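You operate a simulated robot arm through the tools that you are given. There is no shell and no other tool. Be economical: measure what you need, move in short steps, check, and stop when the job is done.

You are at the controls of a simulated two-armed robot. One attempt, no reset.

TASK
Take the black seat post, change hands, seat it in the white tube and close the collar lever.

The check looks at the end state, three seconds after you hand in, the way a careful person would. Anything else that was tipped, shoved, dropped, spilled or broken makes it a failure.

THE ROBOT
Two 7-joint arms with two-finger parallel grippers on one trunk, on a base that drives. Base frame: it is fixed to the floor where the robot stands at the start and does not move with it; the origin is under the middle of the robot, x ahead of it, y to its left, z up. Units: mm, degrees, N and s.
The left shoulder is at the start at [70, 134, 1201], the right one opposite. With the tool pointing down near the work surface each hand reaches from about 180 to 640 mm from the robot's upright axis, wherever it stands, measured 20 degrees to its own side. Places, roughly: bore of the white seat tube [300, -100, 900]; dark collar lever [200, 100, 900]; silver nest lever [200, 400, 900]; white seat tube [300, 0, 900]. Payload 1.57 kg a hand.
The tool frame of a hand sits at the grasp point between the pads (the TCP): z along the fingers, y along the line on which they close. The tips reach 30 mm beyond it. The gripper opens to 80 mm. The fingers are 17 mm wide and 12 mm thick; the gripper's body (40 by 82 mm) begins 80 mm behind the TCP.
Orientation is that of the tool frame in the base frame, as a unit quaternion [x, y, z, w]. With the fingers straight down and closing along the base's y, the tool's x points along the base's -x, its y along +y and its z along -z.

THE INTERFACE
- The arms move only by the tool move_arm. It takes "left_moves", "right_moves" or both (then of equal length, played together; a hand with none holds still); each is a list of rows, each a list of 3 entries, a list of its own where there are three numbers: the shift along the base's x, y, z in units of 40 mm (1.0 is 40 mm), then the turn, a rotation vector about the base's x, y, z in units of 8 degrees (1.0 is 8 degrees), then the gripper command, from -1 (fully open) to 1 (shut), values between in proportion. In form: [[[x, y, z], [rx, ry, rz], grip], ...]. A call has 1 to 20 rows; each row shifts and turns the commanded pose from where the row before left it. A call with a number of a shift or a turn outside -1 to 1 is refused whole. A row lasts 0.2 s, in which the tool goes at most 50 mm and 8.6 degrees; a call with a longer step from one row to the next is refused whole, and so is a gripper value outside its range. A pose out of reach is approached as far as the arm can. The call stops where the force on the tool passes 80 N (or 10 N more than at its start, if that is more) or the arm is blocked; 0.2 s more then pass. Each finger travels about 153 mm/s and halts on what it meets, pressing with about 23 N; the grip force reading is that of the motor and also rises with nothing between the fingers. The clock runs only during rows and for 0.2 s after the last one: add rows that do not move to give the fingers time. It gives the time, the measured TCP pose, the force on the tool (base axes), the opening and the grip force at its end, in the units of the frame above (readings bear some noise), and new pictures: "views" is both (left out), scene, wrist or none (wrist: the cameras of the hands that moved).
- Cameras (640 x 400 px; columns grow to the right, rows downward): "scene" is now at [126, 4.4, 1410]; the picture's right is [0.06, -1.00, 0.00], its down [-0.76, -0.04, -0.65] and it looks along [0.65, 0.04, -0.76] (base axes); focal length 214 px, centre (320, 200). "left" rides on the left gripper at [72, 7, -122] in its tool frame; the picture's right is [-0.09, 1.00, 0.00], its down [-0.84, -0.08, -0.54] and it looks along [-0.54, -0.05, 0.84] (tool axes); focal length 238 px, centre (320, 200). "right" rides on the right gripper at [72, -7, -122] in its tool frame; the picture's right is [0.09, 1.00, 0.00], its down [-0.84, 0.08, -0.54] and it looks along [-0.54, 0.05, 0.84] (tool axes); focal length 238 px, centre (320, 200). There is no depth. A picture from a camera that has moved, and an enlarged one, comes with that camera's place and axes in the base frame and with its lens.
- raise_lower(by): slides the trunk up (or, below 0, down) by that many mm; the arms and the scene camera ride with it, the base frame stays. It gives what a move gives, with no picture.
- roll_base(legs): drives the robot by 1 to 6 legs, each [ahead, left, turn to the left] in mm, mm and degrees, along the robot's own axes; the way and the turn of a leg run together, so that a leg with both is an arc; at most 1500 mm and 180 degrees a leg. The arms and the cameras ride along, it lands a little off, and it stops where it bumps. It gives what a move gives, and a new picture of the scene camera.
- turn_head(pan, tilt): turns the head with the scene camera to pan (to the left, within 86 degrees either way) and tilt (down, from -29 to 69), counted from straight ahead of the robot. It gives what a move gives, and a new picture of the scene camera.
- close_up(camera, box): a new picture of the part [left, top, right, bottom] of that camera's present view, enlarged. The clock stands still meanwhile.
- sign_off(): hands the job in; it is judged then, once.

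Work in short steps. Places have to be worked out from the pictures, the camera data and where the tool is seen: move nearer, look again, correct. Check each grasp and each placing, and mend what went wrong. You have 120 turns and 170 pictures in all, those below and enlarged ones among them. Open the grippers and draw the arms clear of the work before you hand the job in, unless the task says otherwise; then end with one line.

The tools are called after "Call:" by a JSON object that holds its "name" and its "arguments". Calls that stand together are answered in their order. move_arm: Moves the arms, as the interface text tells. Its arguments: {"type":"object","properties":{"left_moves":{"type":"array","items":{"type":"array"}},"right_moves":{"type":"array","items":{"type":"array"}},"views":{"type":"string","enum":["both","scene","wrist","none"]}},"required":[]} The other tools are called the same way: raise_lower (by) slides the trunk up or down; roll_base (legs) drives the base; turn_head (pan, tilt) turns the head that bears the scene camera; close_up (camera, box) takes an enlarged picture of a part of a camera's view; sign_off () hands the job in.

At the start:

```text
t: 0.0
left_ee_pos: [399.0, 160.6, 1256.0]
left_ee_rot: [-0.001, 1.0, 0.0, 0.0]
left_force: [-0.8, -0.2, 0.4]
left_gripper_width: 80.1
left_gripper_force: 0.0
right_ee_pos: [392.6, -219.0, 999.4]
right_ee_rot: [0.0, 1.0, 0.0, 0.0]
right_force: [-0.3, 0.8, -0.5]
right_gripper_width: 79.8
right_gripper_force: 0.1
trunk travel left (down, up): [-775.0, 165.0]
robot x, y, heading: [-3.5, -0.8, 0.1]
head pan, tilt: [3.4, 49.2]
```

scene: 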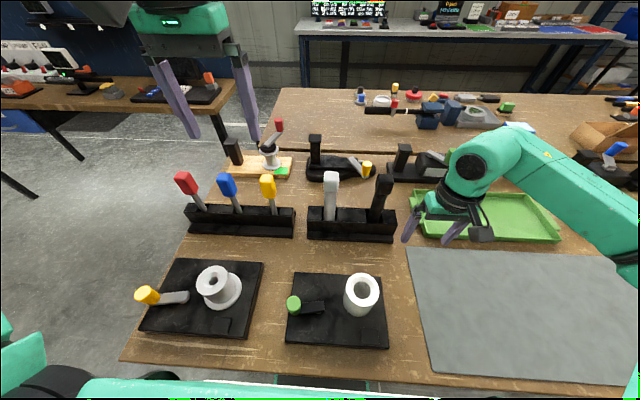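
right: 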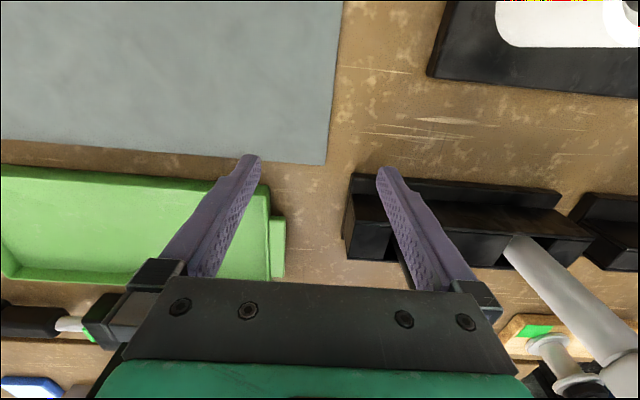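
left: 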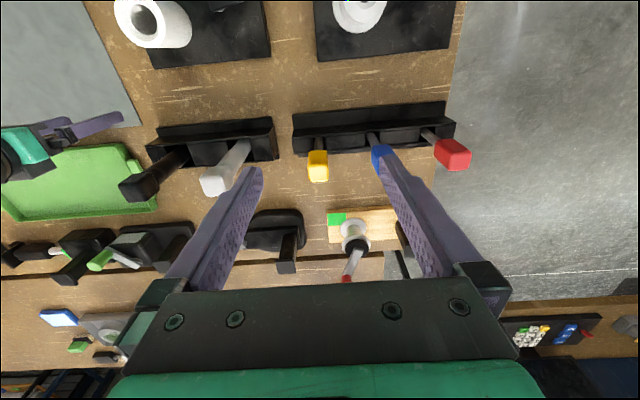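

The pictures show two fixtures near the robot and a rack with a silver and a black post behind them. I'll enlarge both areas.

Call:
{"name": "close_up", "arguments": {"camera": "scene", "box": [270, 250, 410, 360]}}

Call:
{"name": "close_up", "arguments": {"camera": "scene", "box": [280, 130, 480, 260]}}

Call:
{"name": "close_up", "arguments": {"camera": "scene", "box": [120, 240, 280, 350]}}

```text
3.64 times, centred on (340, 305) of scene
camera zoom: at [126.0, 4.4, 1410.0], right [0.06, -1.0, 0.0], down [-0.76, -0.04, -0.65], along [0.65, 0.04, -0.76], focal length 780 px, centre (247, -182)
```

zoom: 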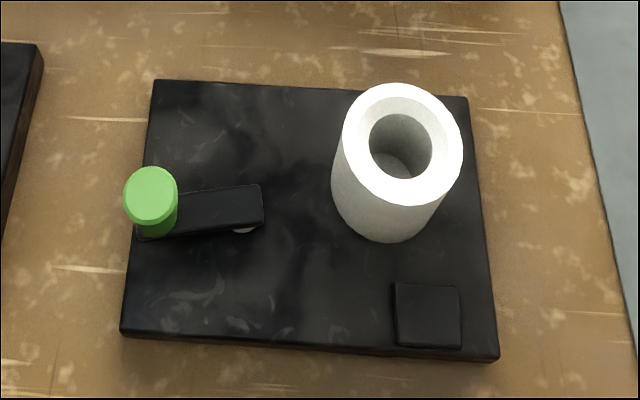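

```text
3.08 times, centred on (380, 195) of scene
camera zoom: at [126.0, 4.4, 1410.0], right [0.06, -1.0, 0.0], down [-0.76, -0.04, -0.65], along [0.65, 0.04, -0.76], focal length 660 px, centre (135, 215)
```

zoom: 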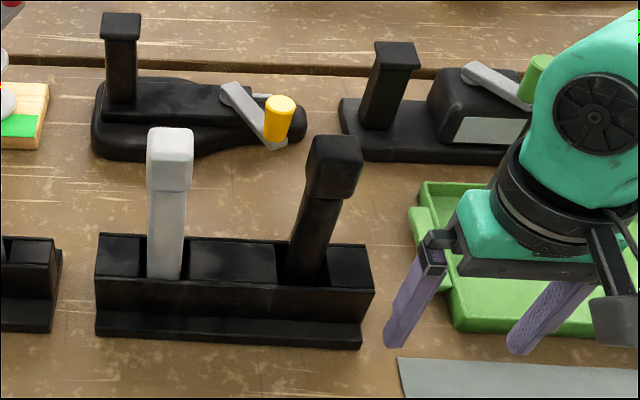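

```text
3.64 times, centred on (200, 295) of scene
camera zoom: at [126.0, 4.4, 1410.0], right [0.06, -1.0, 0.0], down [-0.76, -0.04, -0.65], along [0.65, 0.04, -0.76], focal length 780 px, centre (756, -146)
```

zoom: 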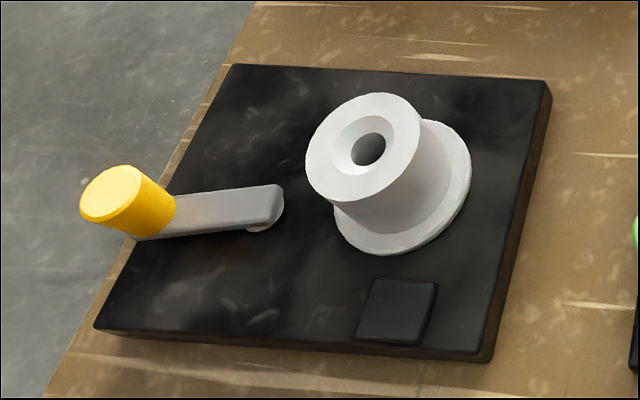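

The target tube is the one with the dark lever and green knob, with its top near (270,-70,980). The black post is in the right slot of the rack, head top near (468,-117,1078). I'll raise the right hand so its camera sees the post better.

Call:
{"name": "move_arm", "arguments": {"right_moves": [[[0, 0, 1], [0, 0, 0], -1], [[0, 0, 1], [0, 0, 0], -1], [[0, 0, 1], [0, 0, 0], -1], [[0, 0, 1], [0, 0, 0], -1], [[0, 0, 0], [0, 0, 0], -1]], "views": "both"}}

```text
t: 1.2
left_ee_pos: [398.5, 160.7, 1257.3]
left_ee_rot: [0.0, 1.0, 0.0, -0.001]
left_force: [-0.1, -0.7, -0.1]
left_gripper_width: 80.0
left_gripper_force: 0.1
right_ee_pos: [392.2, -221.2, 1159.6]
right_ee_rot: [0.0, 1.0, 0.0, -0.001]
right_force: [0.5, 0.4, 0.1]
right_gripper_width: 79.9
right_gripper_force: 0.0
trunk travel left (down, up): [-775.0, 165.0]
robot x, y, heading: [2.2, -0.8, -0.2]
head pan, tilt: [3.4, 49.2]
camera scene: at [126.3, 4.1, 1409.9], right [0.06, -1.0, 0.0], down [-0.76, -0.04, -0.65], along [0.65, 0.04, -0.76], focal length 214 px, centre (320, 200)
camera right: at [321.1, -228.1, 1282.1], right [-0.09, 1.0, 0.0], down [0.84, 0.08, 0.54], along [0.54, 0.05, -0.84], focal length 238 px, centre (320, 200)
```

scene: 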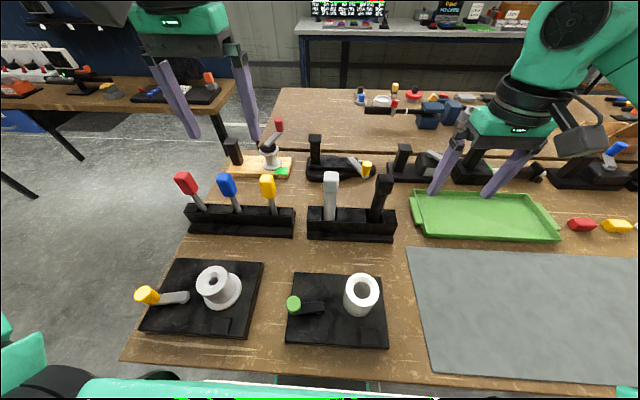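
right: 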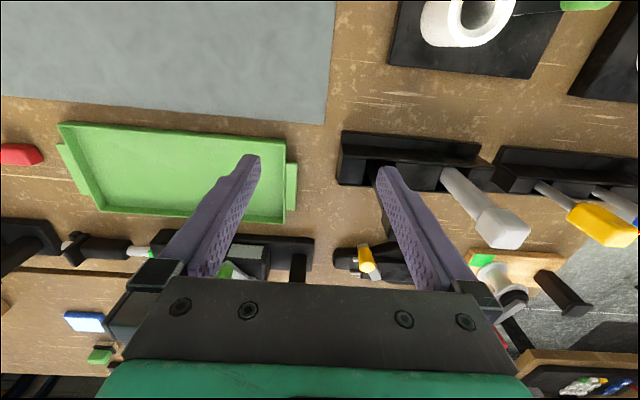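

The right finger hides the post from its own camera. I'll move the right hand out to the right and back, and zoom the scene camera on the black post.

Call:
{"name": "move_arm", "arguments": {"right_moves": [[[-0.5, -1, 0], [0, 0, 0], -1], [[-0.5, -1, 0], [0, 0, 0], -1], [[0, -1, 0], [0, 0, 0], -1], [[0, 0, 0], [0, 0, 0], -1]], "views": "wrist"}}

Call:
{"name": "close_up", "arguments": {"camera": "scene", "box": [300, 160, 410, 250]}}

Call:
{"name": "close_up", "arguments": {"camera": "right", "box": [400, 80, 640, 240]}}

```text
t: 2.2
left_ee_pos: [398.3, 161.0, 1255.3]
left_ee_rot: [0.0, 1.0, -0.002, 0.001]
left_force: [-0.4, -0.7, 0.8]
left_gripper_width: 79.7
left_gripper_force: 0.0
right_ee_pos: [355.4, -342.0, 1157.0]
right_ee_rot: [0.001, 1.0, 0.0, -0.001]
right_force: [0.2, 0.4, 0.6]
right_gripper_width: 80.1
right_gripper_force: 0.1
trunk travel left (down, up): [-775.0, 165.0]
robot x, y, heading: [1.4, 1.1, -0.1]
head pan, tilt: [3.4, 49.2]
camera right: at [282.7, -348.3, 1278.8], right [-0.09, 1.0, 0.0], down [0.84, 0.08, 0.54], along [0.54, 0.05, -0.84], focal length 238 px, centre (320, 200)
```

right: 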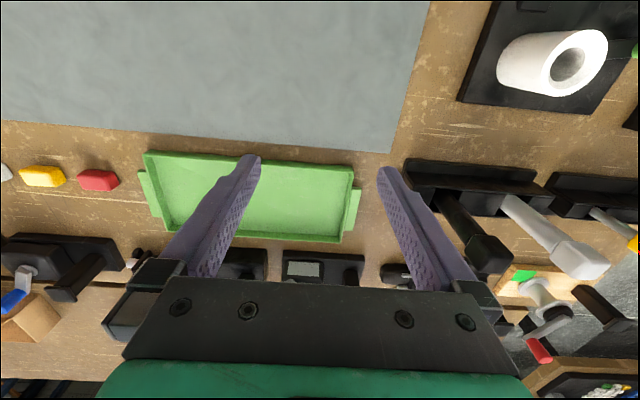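

```text
4.44 times, centred on (355, 205) of scene
camera zoom: at [126.2, 4.8, 1409.9], right [0.06, -1.0, 0.0], down [-0.76, -0.04, -0.65], along [0.65, 0.04, -0.76], focal length 953 px, centre (164, 178)
```

zoom: 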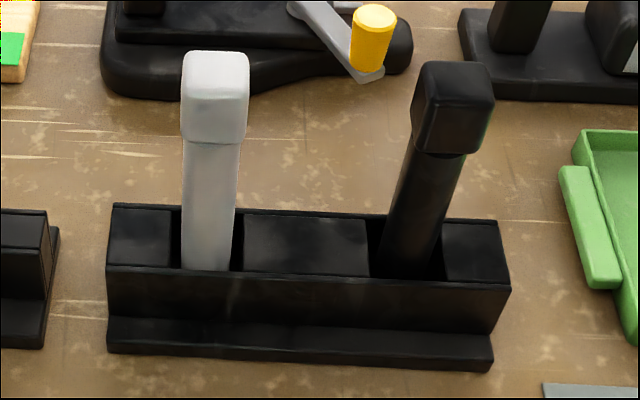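

```text
2.50 times, centred on (520, 160) of right
camera zoom: at [282.7, -348.3, 1278.8], right [-0.09, 1.0, 0.0], down [0.84, 0.08, 0.54], along [0.54, 0.05, -0.84], focal length 596 px, centre (-180, 300)
```

zoom: 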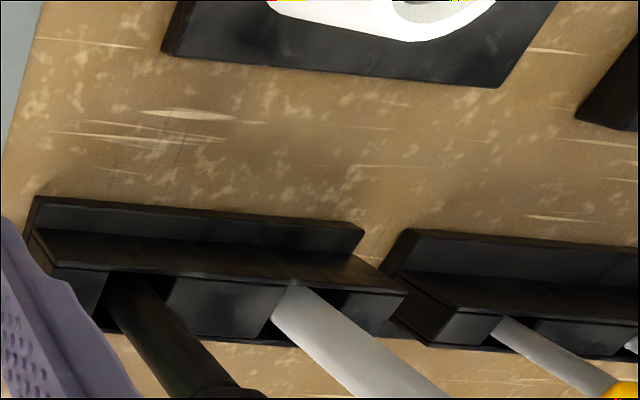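

The head centre triangulates to about (478,-116,1066), the shaft is about 27 mm thick and free between z≈955 and 1046. I'll turn the right hand to point left and slightly down, so it can take the shaft from the right and leave the head for the left hand.

Call:
{"name": "move_arm", "arguments": {"right_moves": [[[0.2, 0, 0], [0, 0, -0.9375], -1], [[0.2, 0, 0], [0, 0, -0.9375], -1], [[0.2, 0, 0], [0, 0, -0.9375], -1], [[0.2, 0, 0], [0, 0, -0.9375], -1], [[0.2, 0, 0], [0, 0, -0.9375], -1], [[0.2, 0, 0], [0, 0, -0.9375], -1], [[0.2, 0, 0], [0, 0, -0.9375], -1], [[0.2, 0, 0], [0, 0, -0.9375], -1], [[0.2, 0, 0], [0, 0, -0.9375], -1], [[0.2, 0, 0], [0, 0, -0.9375], -1], [[0, 0, 0], [0, 0, -0.9375], -1], [[0, 0, 0], [0, 0, -0.9375], -1], [[0, 0, 0], [1, 0, 0], -1], [[0, 0, 0], [1, 0, 0], -1], [[0, 0, 0], [1, 0, 0], -1], [[0, 0, 0], [1, 0, 0], -1], [[0, 0, 0], [1, 0, 0], -1], [[0, 0, 0], [1, 0, 0], -1], [[0, 0, 0], [1, 0, 0], -1], [[0, 0, 0], [1, 0, 0], -1]], "views": "both"}}

```text
t: 6.4
left_ee_pos: [400.3, 159.2, 1255.6]
left_ee_rot: [-0.001, 1.0, -0.001, 0.0]
left_force: [0.6, -0.1, 0.7]
left_gripper_width: 80.2
left_gripper_force: 0.1
right_ee_pos: [433.4, -339.2, 1158.1]
right_ee_rot: [0.599, 0.599, 0.376, -0.376]
right_force: [-1.1, -0.5, 0.1]
right_gripper_width: 80.0
right_gripper_force: 0.1
trunk travel left (down, up): [-775.0, 165.0]
robot x, y, heading: [0.3, 3.4, 0.0]
head pan, tilt: [3.4, 49.2]
camera scene: at [126.3, 3.6, 1410.0], right [0.06, -1.0, 0.0], down [-0.76, -0.04, -0.65], along [0.65, 0.04, -0.76], focal length 214 px, centre (320, 200)
camera right: at [426.1, -418.8, 1277.2], right [1.0, 0.04, 0.08], down [0.08, -0.85, -0.52], along [0.05, 0.52, -0.85], focal length 238 px, centre (320, 200)
```

scene: 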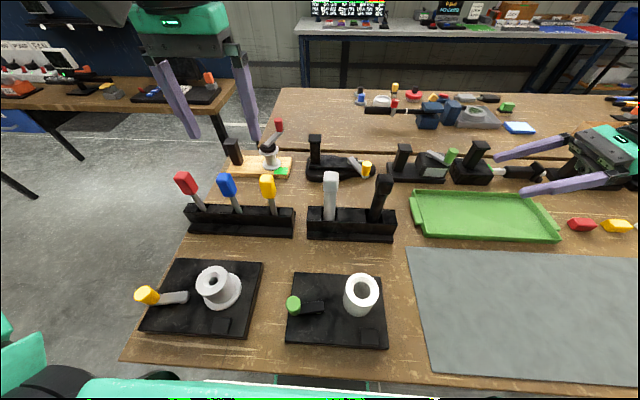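
right: 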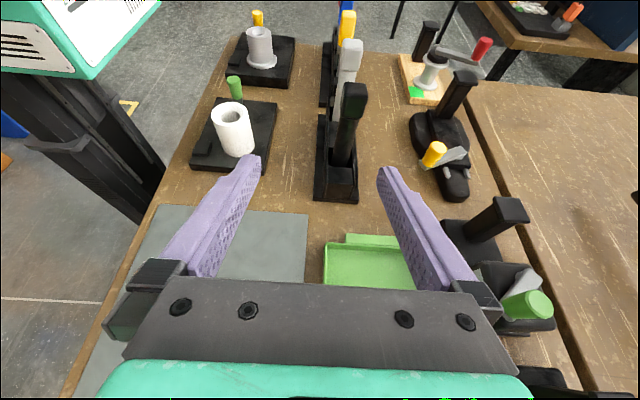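

This is a good view, and it puts the post axis at x≈482. I'll enlarge it to check the head bottom, shaft and rack top.

Call:
{"name": "close_up", "arguments": {"camera": "right", "box": [300, 70, 400, 210]}}

Call:
{"name": "close_up", "arguments": {"camera": "right", "box": [180, 60, 300, 180]}}

```text
2.86 times, centred on (350, 140) of right
camera zoom: at [426.1, -418.8, 1277.2], right [1.0, 0.04, 0.08], down [0.08, -0.85, -0.52], along [0.05, 0.52, -0.85], focal length 681 px, centre (234, 371)
```

zoom: 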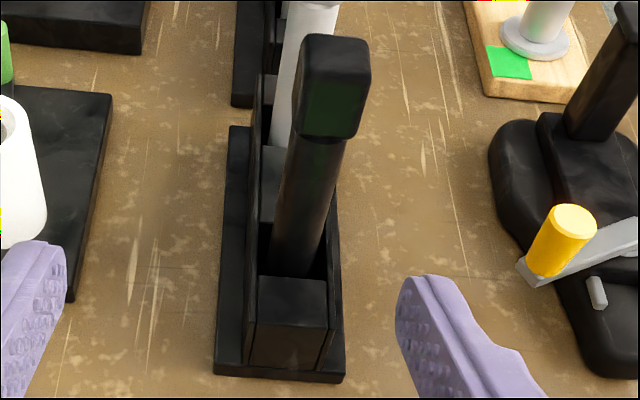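

```text
3.33 times, centred on (240, 120) of right
camera zoom: at [426.1, -418.8, 1277.2], right [1.0, 0.04, 0.08], down [0.08, -0.85, -0.52], along [0.05, 0.52, -0.85], focal length 794 px, centre (587, 467)
```

zoom: 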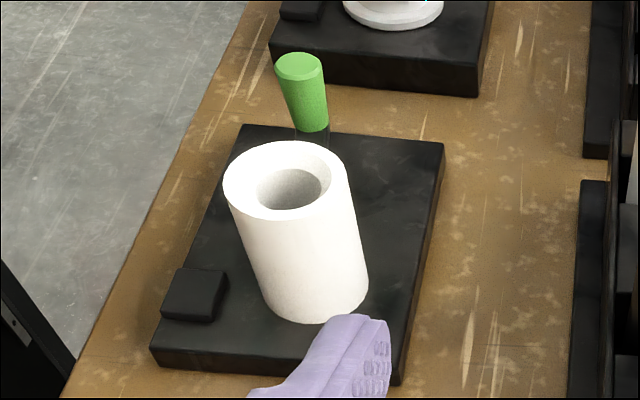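

The shaft is free from z≈945 to 1046. I'll move to a standoff at (482,-259,1000).

Call:
{"name": "move_arm", "arguments": {"right_moves": [[[0.3, 0, -1], [0, 0, 0], -1], [[0.3, 0.5, -1], [0, 0, 0], -1], [[0.3, 0.75, -1], [0, 0, 0], -1], [[0.3, 0.75, -0.95], [0, 0, 0], -1], [[0, 0, 0], [0, 0, 0], -1]], "views": "both"}}

```text
refused: row 3 steps farther than a row can; nothing moved
```

The row was just over the step limit, so I'll split it smaller.

Call:
{"name": "move_arm", "arguments": {"right_moves": [[[0.25, 0.2, -0.8], [0, 0, 0], -1], [[0.25, 0.45, -0.8], [0, 0, 0], -1], [[0.25, 0.45, -0.8], [0, 0, 0], -1], [[0.25, 0.45, -0.8], [0, 0, 0], -1], [[0.2, 0.45, -0.75], [0, 0, 0], -1], [[0, 0, 0], [0, 0, 0], -1]], "views": "both"}}

```text
t: 7.8
left_ee_pos: [397.6, 160.5, 1257.3]
left_ee_rot: [0.0, 1.0, 0.0, 0.0]
left_force: [-0.4, -0.1, -0.6]
left_gripper_width: 80.0
left_gripper_force: 0.1
right_ee_pos: [478.6, -257.0, 1001.1]
right_ee_rot: [0.6, 0.6, 0.375, -0.374]
right_force: [0.2, 0.5, 0.0]
right_gripper_width: 79.8
right_gripper_force: 0.1
trunk travel left (down, up): [-775.0, 165.0]
robot x, y, heading: [-2.8, -1.3, -0.1]
head pan, tilt: [3.4, 49.2]
camera scene: at [125.5, 4.3, 1410.0], right [0.06, -1.0, 0.0], down [-0.76, -0.04, -0.65], along [0.65, 0.04, -0.76], focal length 214 px, centre (320, 200)
camera right: at [472.7, -336.6, 1119.0], right [1.0, 0.04, 0.08], down [0.08, -0.85, -0.51], along [0.05, 0.52, -0.85], focal length 238 px, centre (320, 200)
```

scene: 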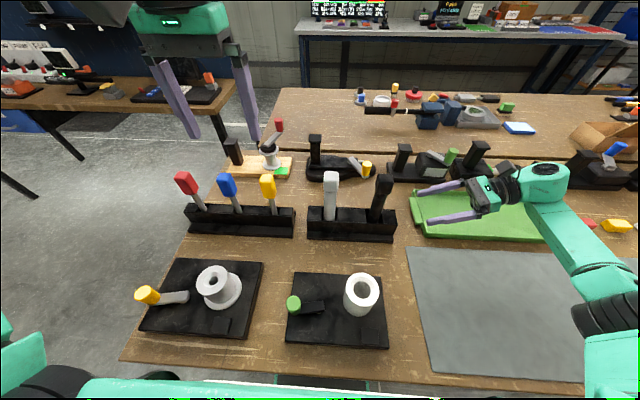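
right: 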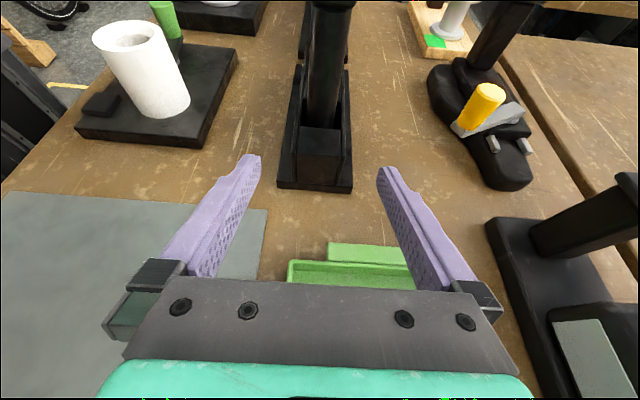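

The shaft lies straight ahead at x≈480. I'll advance 140 mm toward it with the fingers open.

Call:
{"name": "move_arm", "arguments": {"right_moves": [[[0.02, 0.88, 0], [0, 0, 0], -1], [[0, 0.88, 0], [0, 0, 0], -1], [[0, 0.88, 0], [0, 0, 0], -1], [[0, 0.88, 0], [0, 0, 0], -1], [[0, 0, 0], [0, 0, 0], -1]], "views": "both"}}

Call:
{"name": "close_up", "arguments": {"camera": "scene", "box": [320, 150, 460, 250]}}

```text
t: 9.0
left_ee_pos: [399.2, 158.9, 1256.4]
left_ee_rot: [0.0, 1.0, -0.001, 0.0]
left_force: [-0.2, -0.1, 0.5]
left_gripper_width: 80.0
left_gripper_force: 0.0
right_ee_pos: [484.1, -116.1, 1001.2]
right_ee_rot: [0.6, 0.599, 0.375, -0.375]
right_force: [0.2, 0.7, -0.5]
right_gripper_width: 79.7
right_gripper_force: 0.0
trunk travel left (down, up): [-775.0, 165.0]
robot x, y, heading: [4.0, 3.4, -0.1]
head pan, tilt: [3.4, 49.2]
camera scene: at [125.8, 3.9, 1410.0], right [0.06, -1.0, 0.0], down [-0.76, -0.04, -0.65], along [0.65, 0.04, -0.76], focal length 214 px, centre (320, 200)
camera right: at [476.2, -195.4, 1120.2], right [1.0, 0.04, 0.08], down [0.08, -0.85, -0.51], along [0.05, 0.52, -0.85], focal length 238 px, centre (320, 200)
```

scene: 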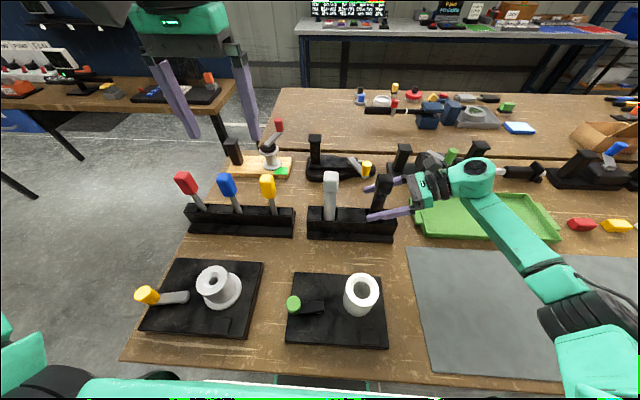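
right: 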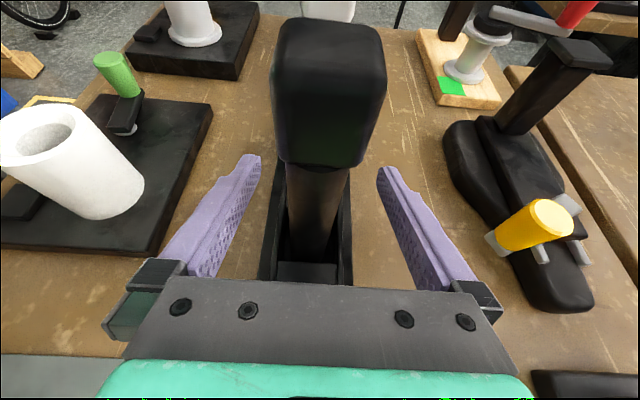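

```text
4.00 times, centred on (390, 200) of scene
camera zoom: at [125.8, 3.9, 1410.0], right [0.06, -1.0, 0.0], down [-0.76, -0.04, -0.65], along [0.65, 0.04, -0.76], focal length 858 px, centre (40, 200)
```

zoom: 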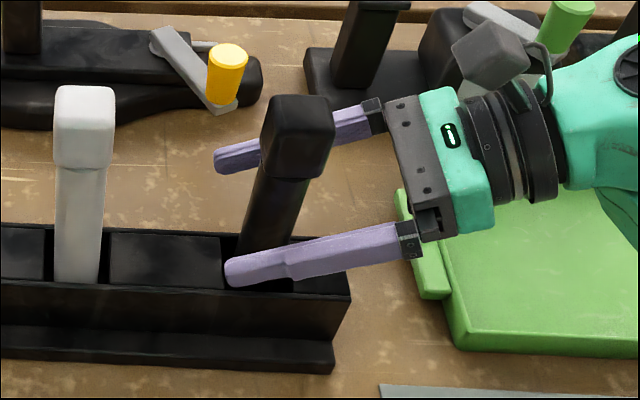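

The shaft is centred between the fingers, so I'll close the right gripper.

Call:
{"name": "move_arm", "arguments": {"right_moves": [[[0, 0, 0], [0, 0, 0], -0.3], [[0, 0, 0], [0, 0, 0], 0.2], [[0, 0, 0], [0, 0, 0], 0.6], [[0, 0, 0], [0, 0, 0], 1], [[0, 0, 0], [0, 0, 0], 1]], "views": "both"}}

```text
t: 10.2
left_ee_pos: [399.2, 160.9, 1256.5]
left_ee_rot: [0.001, 1.0, -0.001, 0.0]
left_force: [0.6, 0.4, 0.2]
left_gripper_width: 79.8
left_gripper_force: 0.0
right_ee_pos: [483.2, -115.8, 1002.8]
right_ee_rot: [0.6, 0.6, 0.375, -0.375]
right_force: [-1.3, 0.5, -0.8]
right_gripper_width: 30.3
right_gripper_force: 22.1
trunk travel left (down, up): [-775.0, 165.0]
robot x, y, heading: [-1.6, -3.2, -0.1]
head pan, tilt: [3.4, 49.2]
camera scene: at [125.8, 4.4, 1410.0], right [0.06, -1.0, 0.0], down [-0.76, -0.04, -0.65], along [0.65, 0.04, -0.76], focal length 214 px, centre (320, 200)
camera right: at [476.3, -195.4, 1120.2], right [1.0, 0.04, 0.08], down [0.08, -0.85, -0.51], along [0.05, 0.52, -0.85], focal length 238 px, centre (320, 200)
```

scene: 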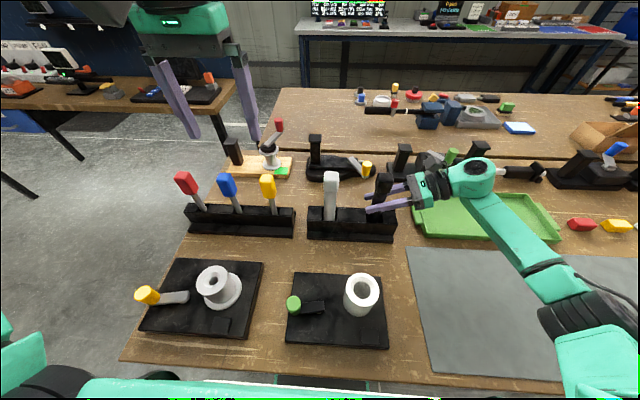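
right: 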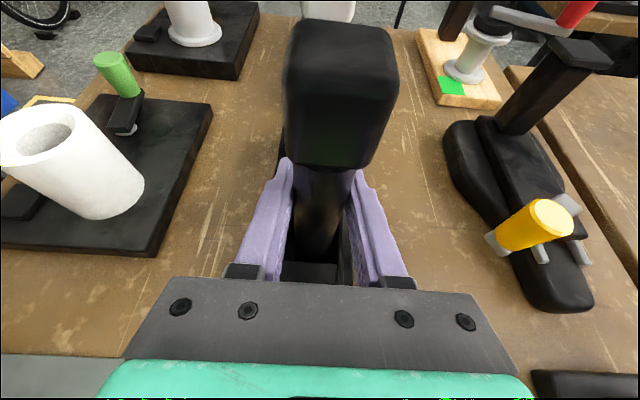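

The shaft is gripped at about 30 mm. I'll lift it 40 mm gently and check.

Call:
{"name": "move_arm", "arguments": {"right_moves": [[[0, 0, 0.25], [0, 0, 0], 1], [[0, 0, 0.25], [0, 0, 0], 1], [[0, 0, 0.5], [0, 0, 0], 1], [[0, 0, 0], [0, 0, 0], 1]], "views": "scene"}}

Call:
{"name": "close_up", "arguments": {"camera": "scene", "box": [320, 130, 460, 250]}}

```text
t: 11.2
left_ee_pos: [398.6, 161.6, 1256.3]
left_ee_rot: [0.0, 1.0, 0.001, -0.001]
left_force: [-0.1, 0.1, -0.1]
left_gripper_width: 80.0
left_gripper_force: 0.1
right_ee_pos: [481.5, -117.8, 1041.8]
right_ee_rot: [0.6, 0.599, 0.375, -0.375]
right_force: [0.3, 0.1, -3.3]
right_gripper_width: 30.3
right_gripper_force: 23.0
trunk travel left (down, up): [-775.0, 165.0]
robot x, y, heading: [-0.6, -2.2, 0.0]
head pan, tilt: [3.4, 49.2]
camera scene: at [126.5, 4.2, 1409.9], right [0.06, -1.0, 0.0], down [-0.76, -0.04, -0.65], along [0.65, 0.04, -0.76], focal length 214 px, centre (320, 200)
```

scene: 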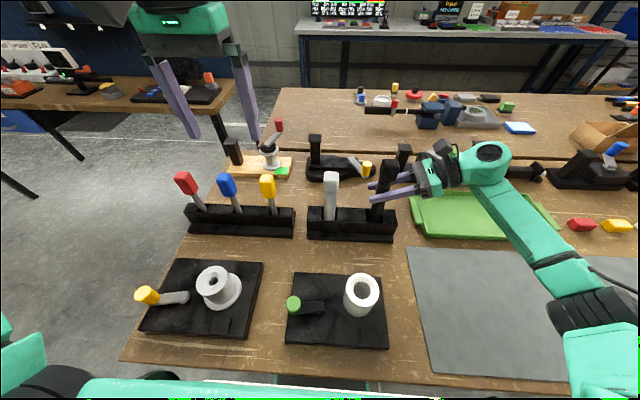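

```text
3.33 times, centred on (390, 190) of scene
camera zoom: at [126.5, 4.2, 1409.9], right [0.06, -1.0, 0.0], down [-0.76, -0.04, -0.65], along [0.65, 0.04, -0.76], focal length 715 px, centre (87, 233)
```

zoom: 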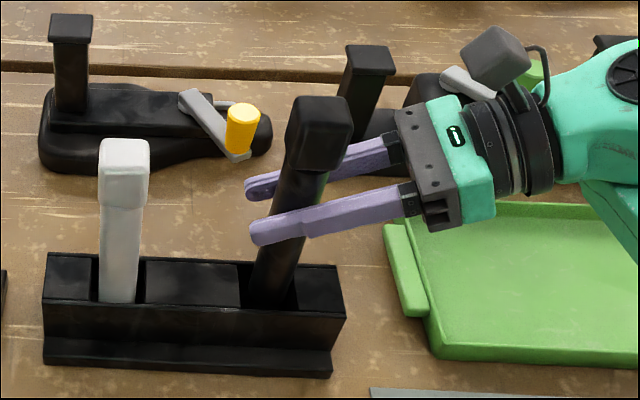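

The post comes up cleanly, weighing about 3 N. I'll lift clear of the rack and carry it to a handover place near (380,-90,1140).

Call:
{"name": "move_arm", "arguments": {"right_moves": [[[0, 0, 0.7], [0, 0, 0], 1], [[0, 0, 0.7], [0, 0, 0], 1], [[0, 0, 0.7], [0, 0, 0], 1], [[0, 0, 0.7], [0, 0, 0], 1], [[-0.5, 0.15, 0], [0, 0, 0], 1], [[-0.5, 0.15, 0], [0, 0, 0], 1], [[-0.5, 0.15, 0], [0, 0, 0], 1], [[-0.5, 0.15, 0], [0, 0, 0], 1], [[-0.5, 0.15, 0], [0, 0, 0], 1], [[0, 0, 0], [0, 0, 0], 1], [[0, 0, 0], [0, 0, 0], 1]], "views": "both"}}

Call:
{"name": "close_up", "arguments": {"camera": "scene", "box": [300, 100, 480, 260]}}

Call:
{"name": "close_up", "arguments": {"camera": "left", "box": [0, 0, 320, 200]}}

```text
t: 13.6
left_ee_pos: [398.0, 160.0, 1257.0]
left_ee_rot: [0.0, 1.0, 0.0, 0.0]
left_force: [0.4, -0.4, -0.5]
left_gripper_width: 80.0
left_gripper_force: 0.0
right_ee_pos: [381.4, -88.9, 1152.0]
right_ee_rot: [0.6, 0.599, 0.375, -0.375]
right_force: [-0.7, -0.6, -2.5]
right_gripper_width: 30.3
right_gripper_force: 23.0
trunk travel left (down, up): [-775.0, 165.0]
robot x, y, heading: [1.2, 0.5, -0.1]
head pan, tilt: [3.4, 49.2]
camera scene: at [126.5, 4.2, 1409.9], right [0.06, -1.0, 0.0], down [-0.76, -0.04, -0.65], along [0.65, 0.04, -0.76], focal length 214 px, centre (320, 200)
camera right: at [374.8, -169.0, 1271.1], right [1.0, 0.04, 0.08], down [0.08, -0.85, -0.51], along [0.05, 0.52, -0.85], focal length 238 px, centre (320, 200)
```

scene: 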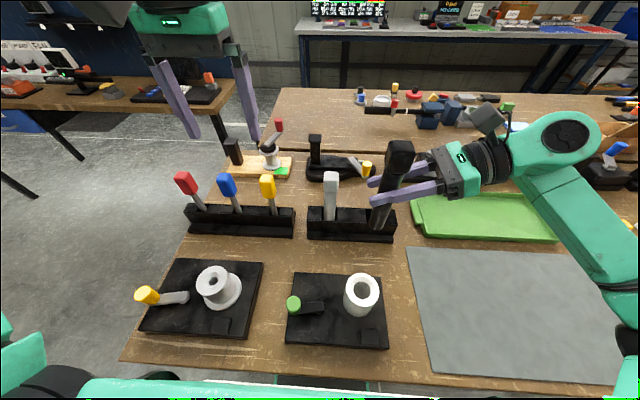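
right: 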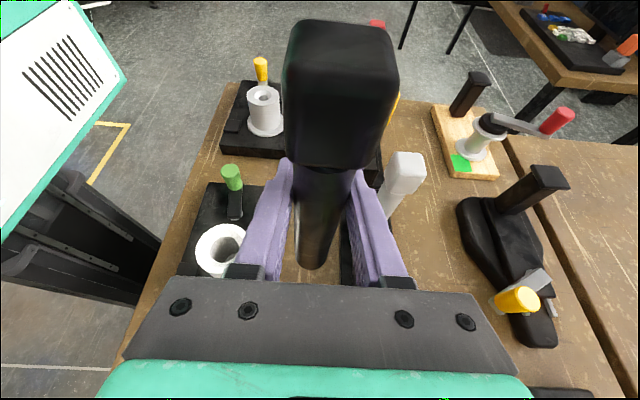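

```text
2.50 times, centred on (390, 180) of scene
camera zoom: at [126.5, 4.2, 1409.9], right [0.06, -1.0, 0.0], down [-0.76, -0.04, -0.65], along [0.65, 0.04, -0.76], focal length 536 px, centre (145, 250)
```

zoom: 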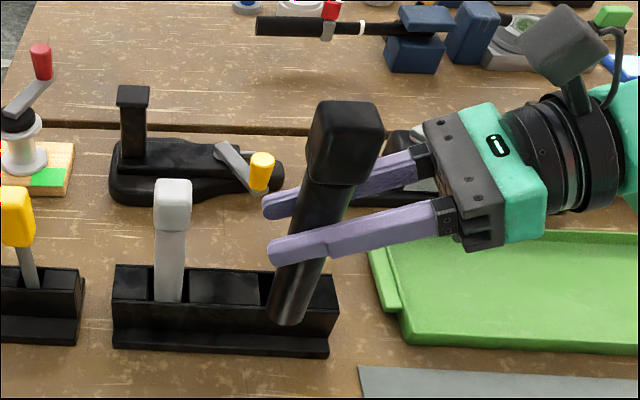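

```text
2.00 times, centred on (160, 100) of left
camera zoom: at [328.1, 166.0, 1378.4], right [0.09, 1.0, 0.0], down [0.84, -0.08, 0.54], along [0.54, -0.05, -0.84], focal length 477 px, centre (640, 400)
```

zoom: 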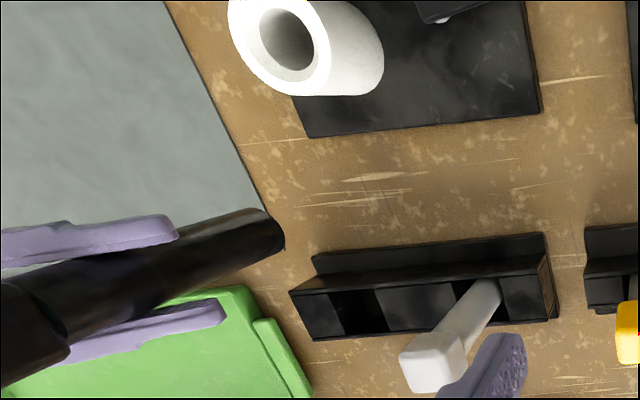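

The post hangs vertically, with its head top near z≈1236 and tip near 1045. I'll lower the right hand 60 mm and bring the part-open left hand over the head at its present height.

Call:
{"name": "move_arm", "arguments": {"right_moves": [[[0, 0, -0.5], [0, 0, 0], 1], [[0, 0, -0.5], [0, 0, 0], 1], [[0, 0, -0.5], [0, 0, 0], 1], [[0, 0, 0], [0, 0, 0], 1], [[0, 0, 0], [0, 0, 0], 1], [[0, 0, 0], [0, 0, 0], 1], [[0, 0, 0], [0, 0, 0], 1], [[0, 0, 0], [0, 0, 0], 1], [[0, 0, 0], [0, 0, 0], 1], [[0, 0, 0], [0, 0, 0], 1], [[0, 0, 0], [0, 0, 0], 1]], "left_moves": [[[0, 0, 0.3], [0, 0, 0], -0.45], [[0, 0, 0], [0, 0, 0], -0.45], [[0, 0, 0], [0, 0, 0], -0.45], [[0, -0.9, 0], [0, 0, 0], -0.45], [[0, -0.9, 0], [0, 0, 0], -0.45], [[-0.1, -0.9, 0], [0, 0, 0], -0.45], [[-0.1, -0.9, 0], [0, 0, 0], -0.45], [[-0.1, -0.9, 0], [0, 0, 0], -0.45], [[-0.1, -0.9, 0], [0, 0, 0], -0.45], [[0, -0.9, 0], [0, 0, 0], -0.45], [[0, 0, 0], [0, 0, 0], -0.45]], "views": "both"}}

```text
t: 16.0
left_ee_pos: [382.5, -90.1, 1270.1]
left_ee_rot: [0.0, 1.0, -0.001, 0.001]
left_force: [-0.2, 0.3, 0.1]
left_gripper_width: 58.2
left_gripper_force: 0.1
right_ee_pos: [381.6, -88.2, 1093.8]
right_ee_rot: [0.599, 0.6, 0.374, -0.376]
right_force: [-0.3, 0.7, -2.1]
right_gripper_width: 30.3
right_gripper_force: 23.4
trunk travel left (down, up): [-775.0, 165.0]
robot x, y, heading: [0.0, 0.6, 0.2]
head pan, tilt: [3.4, 49.2]
camera scene: at [126.5, 5.3, 1409.9], right [0.06, -1.0, 0.0], down [-0.76, -0.05, -0.65], along [0.65, 0.04, -0.76], focal length 214 px, centre (320, 200)
camera right: at [374.3, -167.4, 1211.1], right [1.0, 0.04, 0.08], down [0.08, -0.85, -0.51], along [0.05, 0.52, -0.85], focal length 238 px, centre (320, 200)
camera left: at [311.8, -84.3, 1392.0], right [0.09, 1.0, 0.0], down [0.84, -0.08, 0.54], along [0.54, -0.05, -0.84], focal length 238 px, centre (320, 200)
```

scene: 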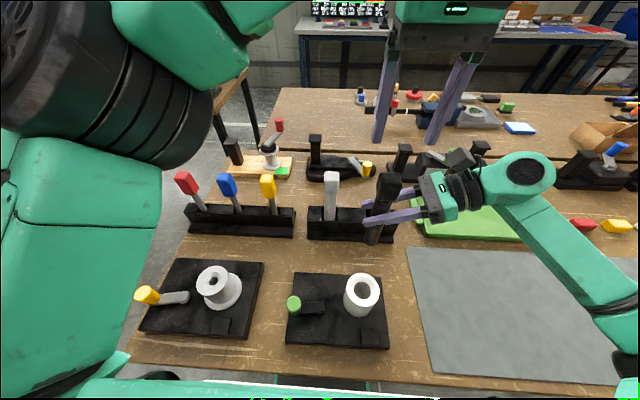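
right: 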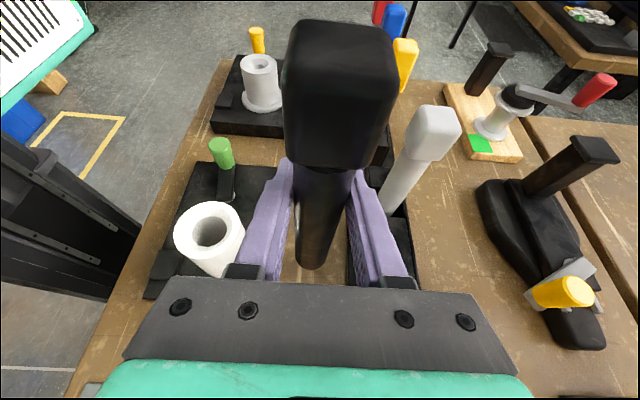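
left: 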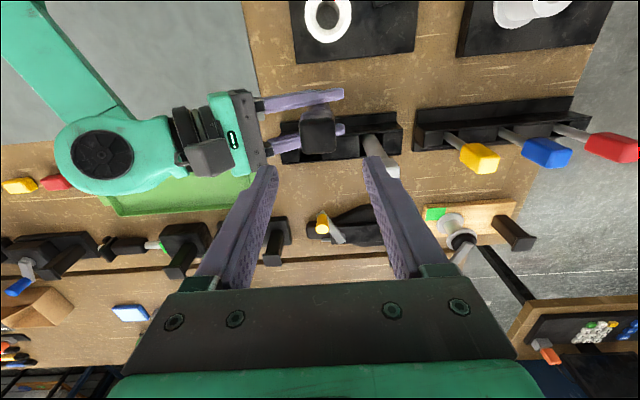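

The head sits directly under the left TCP at about (379,-91), top near z≈1175. I'll lower the left hand 110 mm around it.

Call:
{"name": "move_arm", "arguments": {"left_moves": [[[-0.05, -0.02, -0.7], [0, 0, 0], -0.45], [[0, 0, -0.7], [0, 0, 0], -0.45], [[0, 0, -0.7], [0, 0, 0], -0.45], [[0, 0, -0.65], [0, 0, 0], -0.45], [[0, 0, 0], [0, 0, 0], -0.45]], "views": "both"}}

Call:
{"name": "close_up", "arguments": {"camera": "scene", "box": [310, 80, 510, 250]}}

```text
t: 17.2
left_ee_pos: [380.5, -92.2, 1157.4]
left_ee_rot: [-0.001, 1.0, 0.001, 0.0]
left_force: [-0.8, 0.1, -1.0]
left_gripper_width: 58.1
left_gripper_force: 0.1
right_ee_pos: [379.8, -89.1, 1091.9]
right_ee_rot: [0.6, 0.6, 0.374, -0.375]
right_force: [-0.4, 0.2, -2.9]
right_gripper_width: 30.4
right_gripper_force: 22.9
trunk travel left (down, up): [-775.0, 165.0]
robot x, y, heading: [2.6, -0.2, -0.2]
head pan, tilt: [3.4, 49.2]
camera scene: at [126.0, 4.3, 1410.0], right [0.06, -1.0, 0.0], down [-0.76, -0.04, -0.65], along [0.65, 0.04, -0.76], focal length 214 px, centre (320, 200)
camera left: at [309.6, -85.9, 1279.9], right [0.09, 1.0, 0.0], down [0.84, -0.08, 0.54], along [0.54, -0.05, -0.84], focal length 238 px, centre (320, 200)
```

scene: 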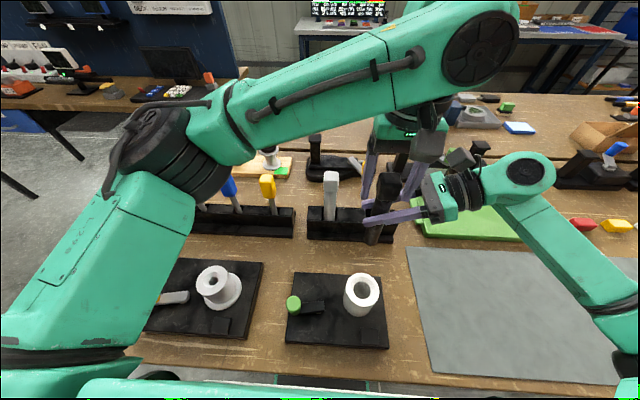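
left: 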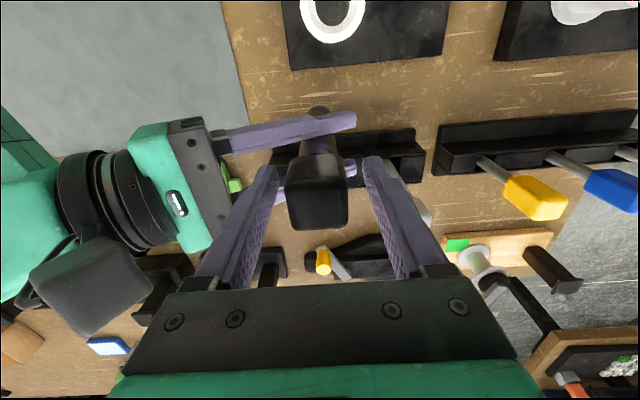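

```text
2.35 times, centred on (410, 165) of scene
camera zoom: at [126.0, 4.3, 1410.0], right [0.06, -1.0, 0.0], down [-0.76, -0.04, -0.65], along [0.65, 0.04, -0.76], focal length 505 px, centre (108, 282)
```

zoom: 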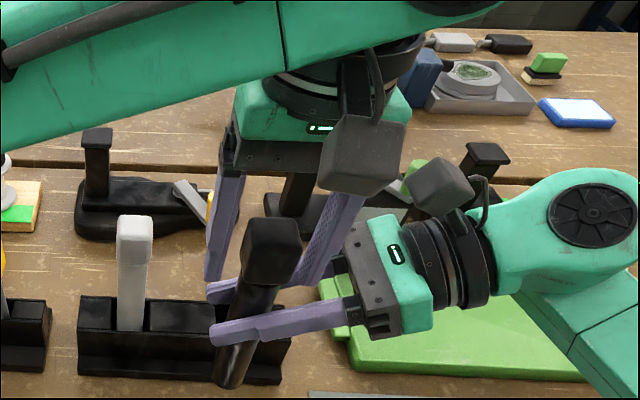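

The head is centred between the left fingers, so I'll close the left hand while the right one holds.

Call:
{"name": "move_arm", "arguments": {"left_moves": [[[0, 0, 0], [0, 0, 0], -0.1], [[0, 0, 0], [0, 0, 0], 0.1], [[0, 0, 0], [0, 0, 0], 0.3], [[0, 0, 0], [0, 0, 0], 1], [[0, 0, 0], [0, 0, 0], 1]], "views": "wrist"}}

Call:
{"name": "close_up", "arguments": {"camera": "scene", "box": [310, 80, 510, 250]}}

```text
t: 18.4
left_ee_pos: [380.3, -91.8, 1158.0]
left_ee_rot: [0.0, 1.0, -0.002, -0.001]
left_force: [1.6, -14.3, -0.3]
left_gripper_width: 34.1
left_gripper_force: 22.8
right_ee_pos: [380.1, -87.8, 1093.2]
right_ee_rot: [0.599, 0.6, 0.375, -0.375]
right_force: [-1.7, 13.5, -1.1]
right_gripper_width: 30.3
right_gripper_force: 22.9
trunk travel left (down, up): [-775.0, 165.0]
robot x, y, heading: [-4.3, 0.0, 0.2]
head pan, tilt: [3.4, 49.2]
camera left: at [309.7, -86.2, 1280.2], right [0.09, 1.0, 0.0], down [0.84, -0.08, 0.54], along [0.54, -0.05, -0.84], focal length 238 px, centre (320, 200)
```

left: 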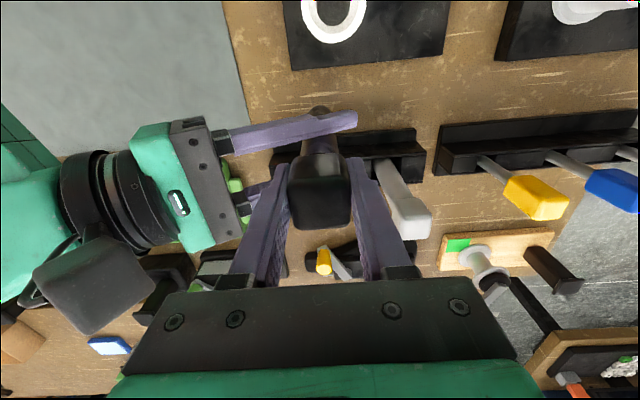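

```text
2.35 times, centred on (410, 165) of scene
camera zoom: at [126.2, 4.2, 1409.9], right [0.06, -1.0, 0.0], down [-0.76, -0.04, -0.65], along [0.65, 0.04, -0.76], focal length 505 px, centre (108, 282)
```

zoom: 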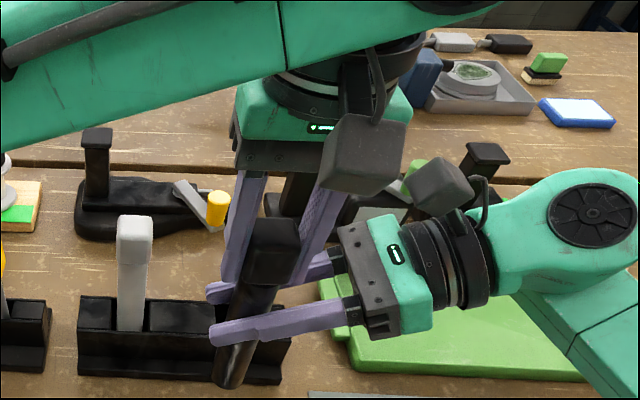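

The left hand has the head (34 mm, 23 N). I'll open the right hand now.

Call:
{"name": "move_arm", "arguments": {"right_moves": [[[0, 0, 0], [0, 0, 0], 0.1], [[0, 0, 0], [0, 0, 0], -0.3], [[0, 0, 0], [0, 0, 0], -0.8], [[0, 0, 0], [0, 0, 0], -1], [[0, 0, 0], [0, 0, 0], -1]], "left_moves": [[[0, 0, 0], [0, 0, 0], 1], [[0, 0, 0], [0, 0, 0], 1], [[0, 0, 0], [0, 0, 0], 1], [[0, 0, 0], [0, 0, 0], 1], [[0, 0, 0], [0, 0, 0], 1]], "views": "wrist"}}

```text
t: 19.6
left_ee_pos: [380.5, -92.2, 1158.5]
left_ee_rot: [0.001, 1.0, 0.0, 0.0]
left_force: [0.8, 0.4, -0.3]
left_gripper_width: 33.7
left_gripper_force: 22.9
right_ee_pos: [382.0, -89.1, 1093.6]
right_ee_rot: [0.6, 0.6, 0.374, -0.375]
right_force: [0.0, -0.3, 0.1]
right_gripper_width: 80.1
right_gripper_force: 0.0
trunk travel left (down, up): [-775.0, 165.0]
robot x, y, heading: [2.0, 0.0, 0.1]
head pan, tilt: [3.4, 49.2]
camera right: at [374.2, -168.4, 1211.0], right [1.0, 0.04, 0.08], down [0.08, -0.85, -0.51], along [0.05, 0.52, -0.85], focal length 238 px, centre (320, 200)
camera left: at [309.9, -86.0, 1280.1], right [0.09, 1.0, 0.0], down [0.84, -0.08, 0.54], along [0.54, -0.05, -0.84], focal length 238 px, centre (320, 200)
```

right: 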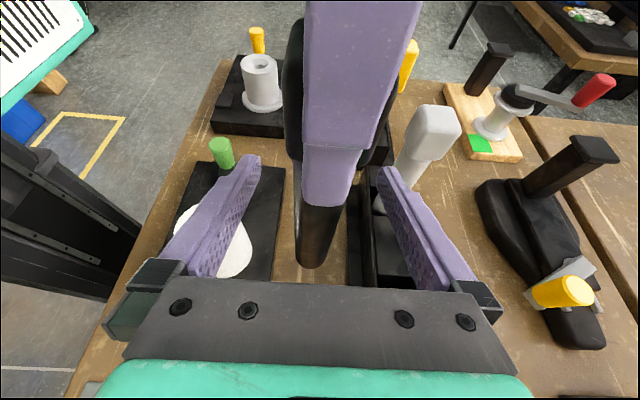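
left: 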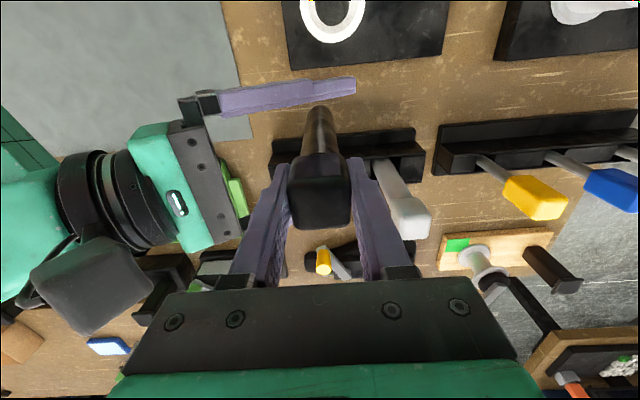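

The handover worked. I'll back the right hand off to the right by about 200 mm, then shift it to where its camera can watch the tube.

Call:
{"name": "move_arm", "arguments": {"right_moves": [[[0, -0.9, 0], [0, 0, 0], -1], [[0, -0.9, 0], [0, 0, 0], -1], [[0, -0.9, 0], [0, 0, 0], -1], [[0, -0.9, 0], [0, 0, 0], -1], [[-0.4, -0.8, 0], [0, 0, 0], -1], [[-0.8, -0.3, 0], [0, 0, 0], -1], [[-0.8, -0.3, 0], [0, 0, 0], -1], [[0, 0, 0], [0, 0, 0], -1]], "views": "both"}}

```text
t: 21.4
left_ee_pos: [381.9, -92.2, 1157.0]
left_ee_rot: [0.0, 1.0, 0.0, 0.0]
left_force: [0.3, -0.5, 0.5]
left_gripper_width: 33.5
left_gripper_force: 22.5
right_ee_pos: [302.9, -286.9, 1092.3]
right_ee_rot: [0.599, 0.6, 0.374, -0.376]
right_force: [0.4, -0.4, -0.4]
right_gripper_width: 79.8
right_gripper_force: 0.0
trunk travel left (down, up): [-775.0, 165.0]
robot x, y, heading: [0.6, 2.2, -0.1]
head pan, tilt: [3.4, 49.2]
camera scene: at [126.9, 4.1, 1409.9], right [0.06, -1.0, 0.0], down [-0.76, -0.04, -0.65], along [0.65, 0.04, -0.76], focal length 214 px, centre (320, 200)
camera right: at [296.4, -366.6, 1210.1], right [1.0, 0.04, 0.08], down [0.08, -0.85, -0.51], along [0.05, 0.52, -0.85], focal length 238 px, centre (320, 200)
```

scene: 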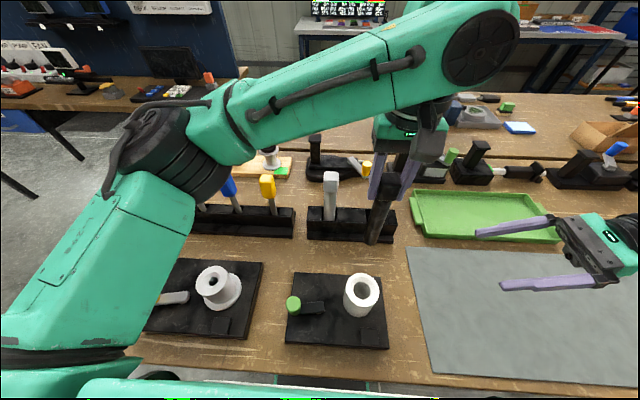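
right: 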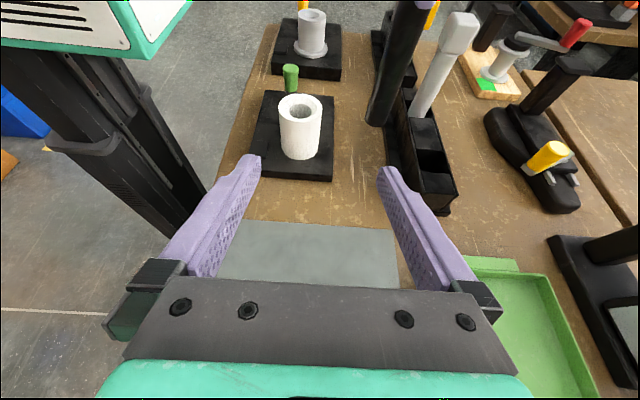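

The right camera sees both the tube and the post tip. I'll enlarge both views to locate the bore and the tip exactly.

Call:
{"name": "close_up", "arguments": {"camera": "right", "box": [260, 60, 420, 160]}}

Call:
{"name": "close_up", "arguments": {"camera": "scene", "box": [320, 180, 420, 330]}}

Call:
{"name": "close_up", "arguments": {"camera": "left", "box": [260, 0, 400, 130]}}

```text
4.00 times, centred on (340, 110) of right
camera zoom: at [296.4, -366.6, 1210.1], right [1.0, 0.04, 0.08], down [0.08, -0.85, -0.51], along [0.05, 0.52, -0.85], focal length 953 px, centre (240, 560)
```

zoom: 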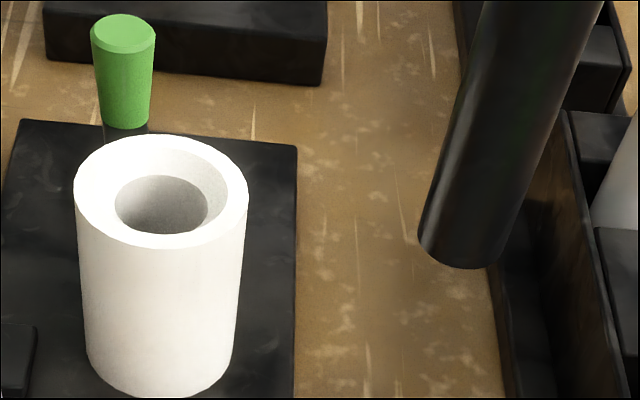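

```text
2.67 times, centred on (370, 255) of scene
camera zoom: at [126.9, 4.1, 1409.9], right [0.06, -1.0, 0.0], down [-0.76, -0.04, -0.65], along [0.65, 0.04, -0.76], focal length 572 px, centre (187, 53)
```

zoom: 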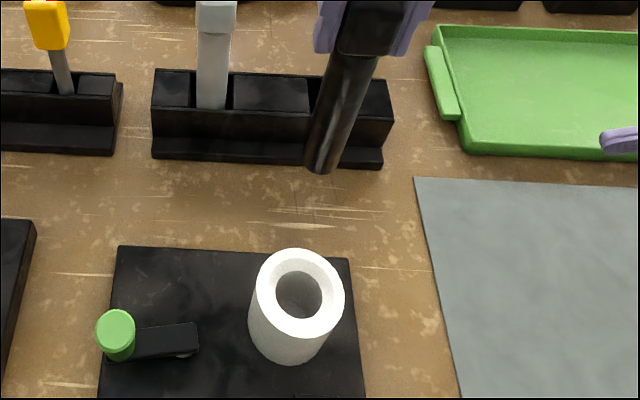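

```text
3.08 times, centred on (330, 65) of left
camera zoom: at [310.5, -86.0, 1280.0], right [0.09, 1.0, 0.0], down [0.84, -0.08, 0.54], along [0.54, -0.05, -0.84], focal length 733 px, centre (289, 615)
```

zoom: 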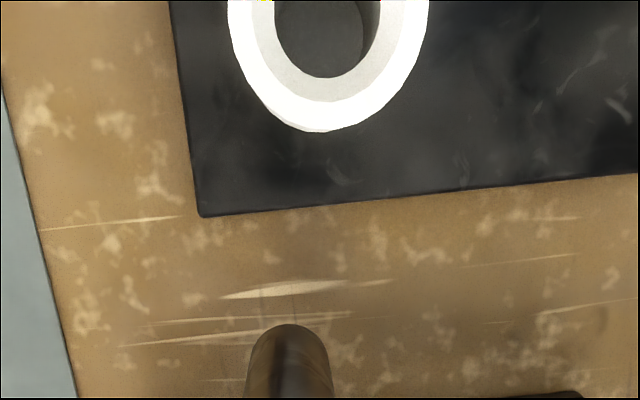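

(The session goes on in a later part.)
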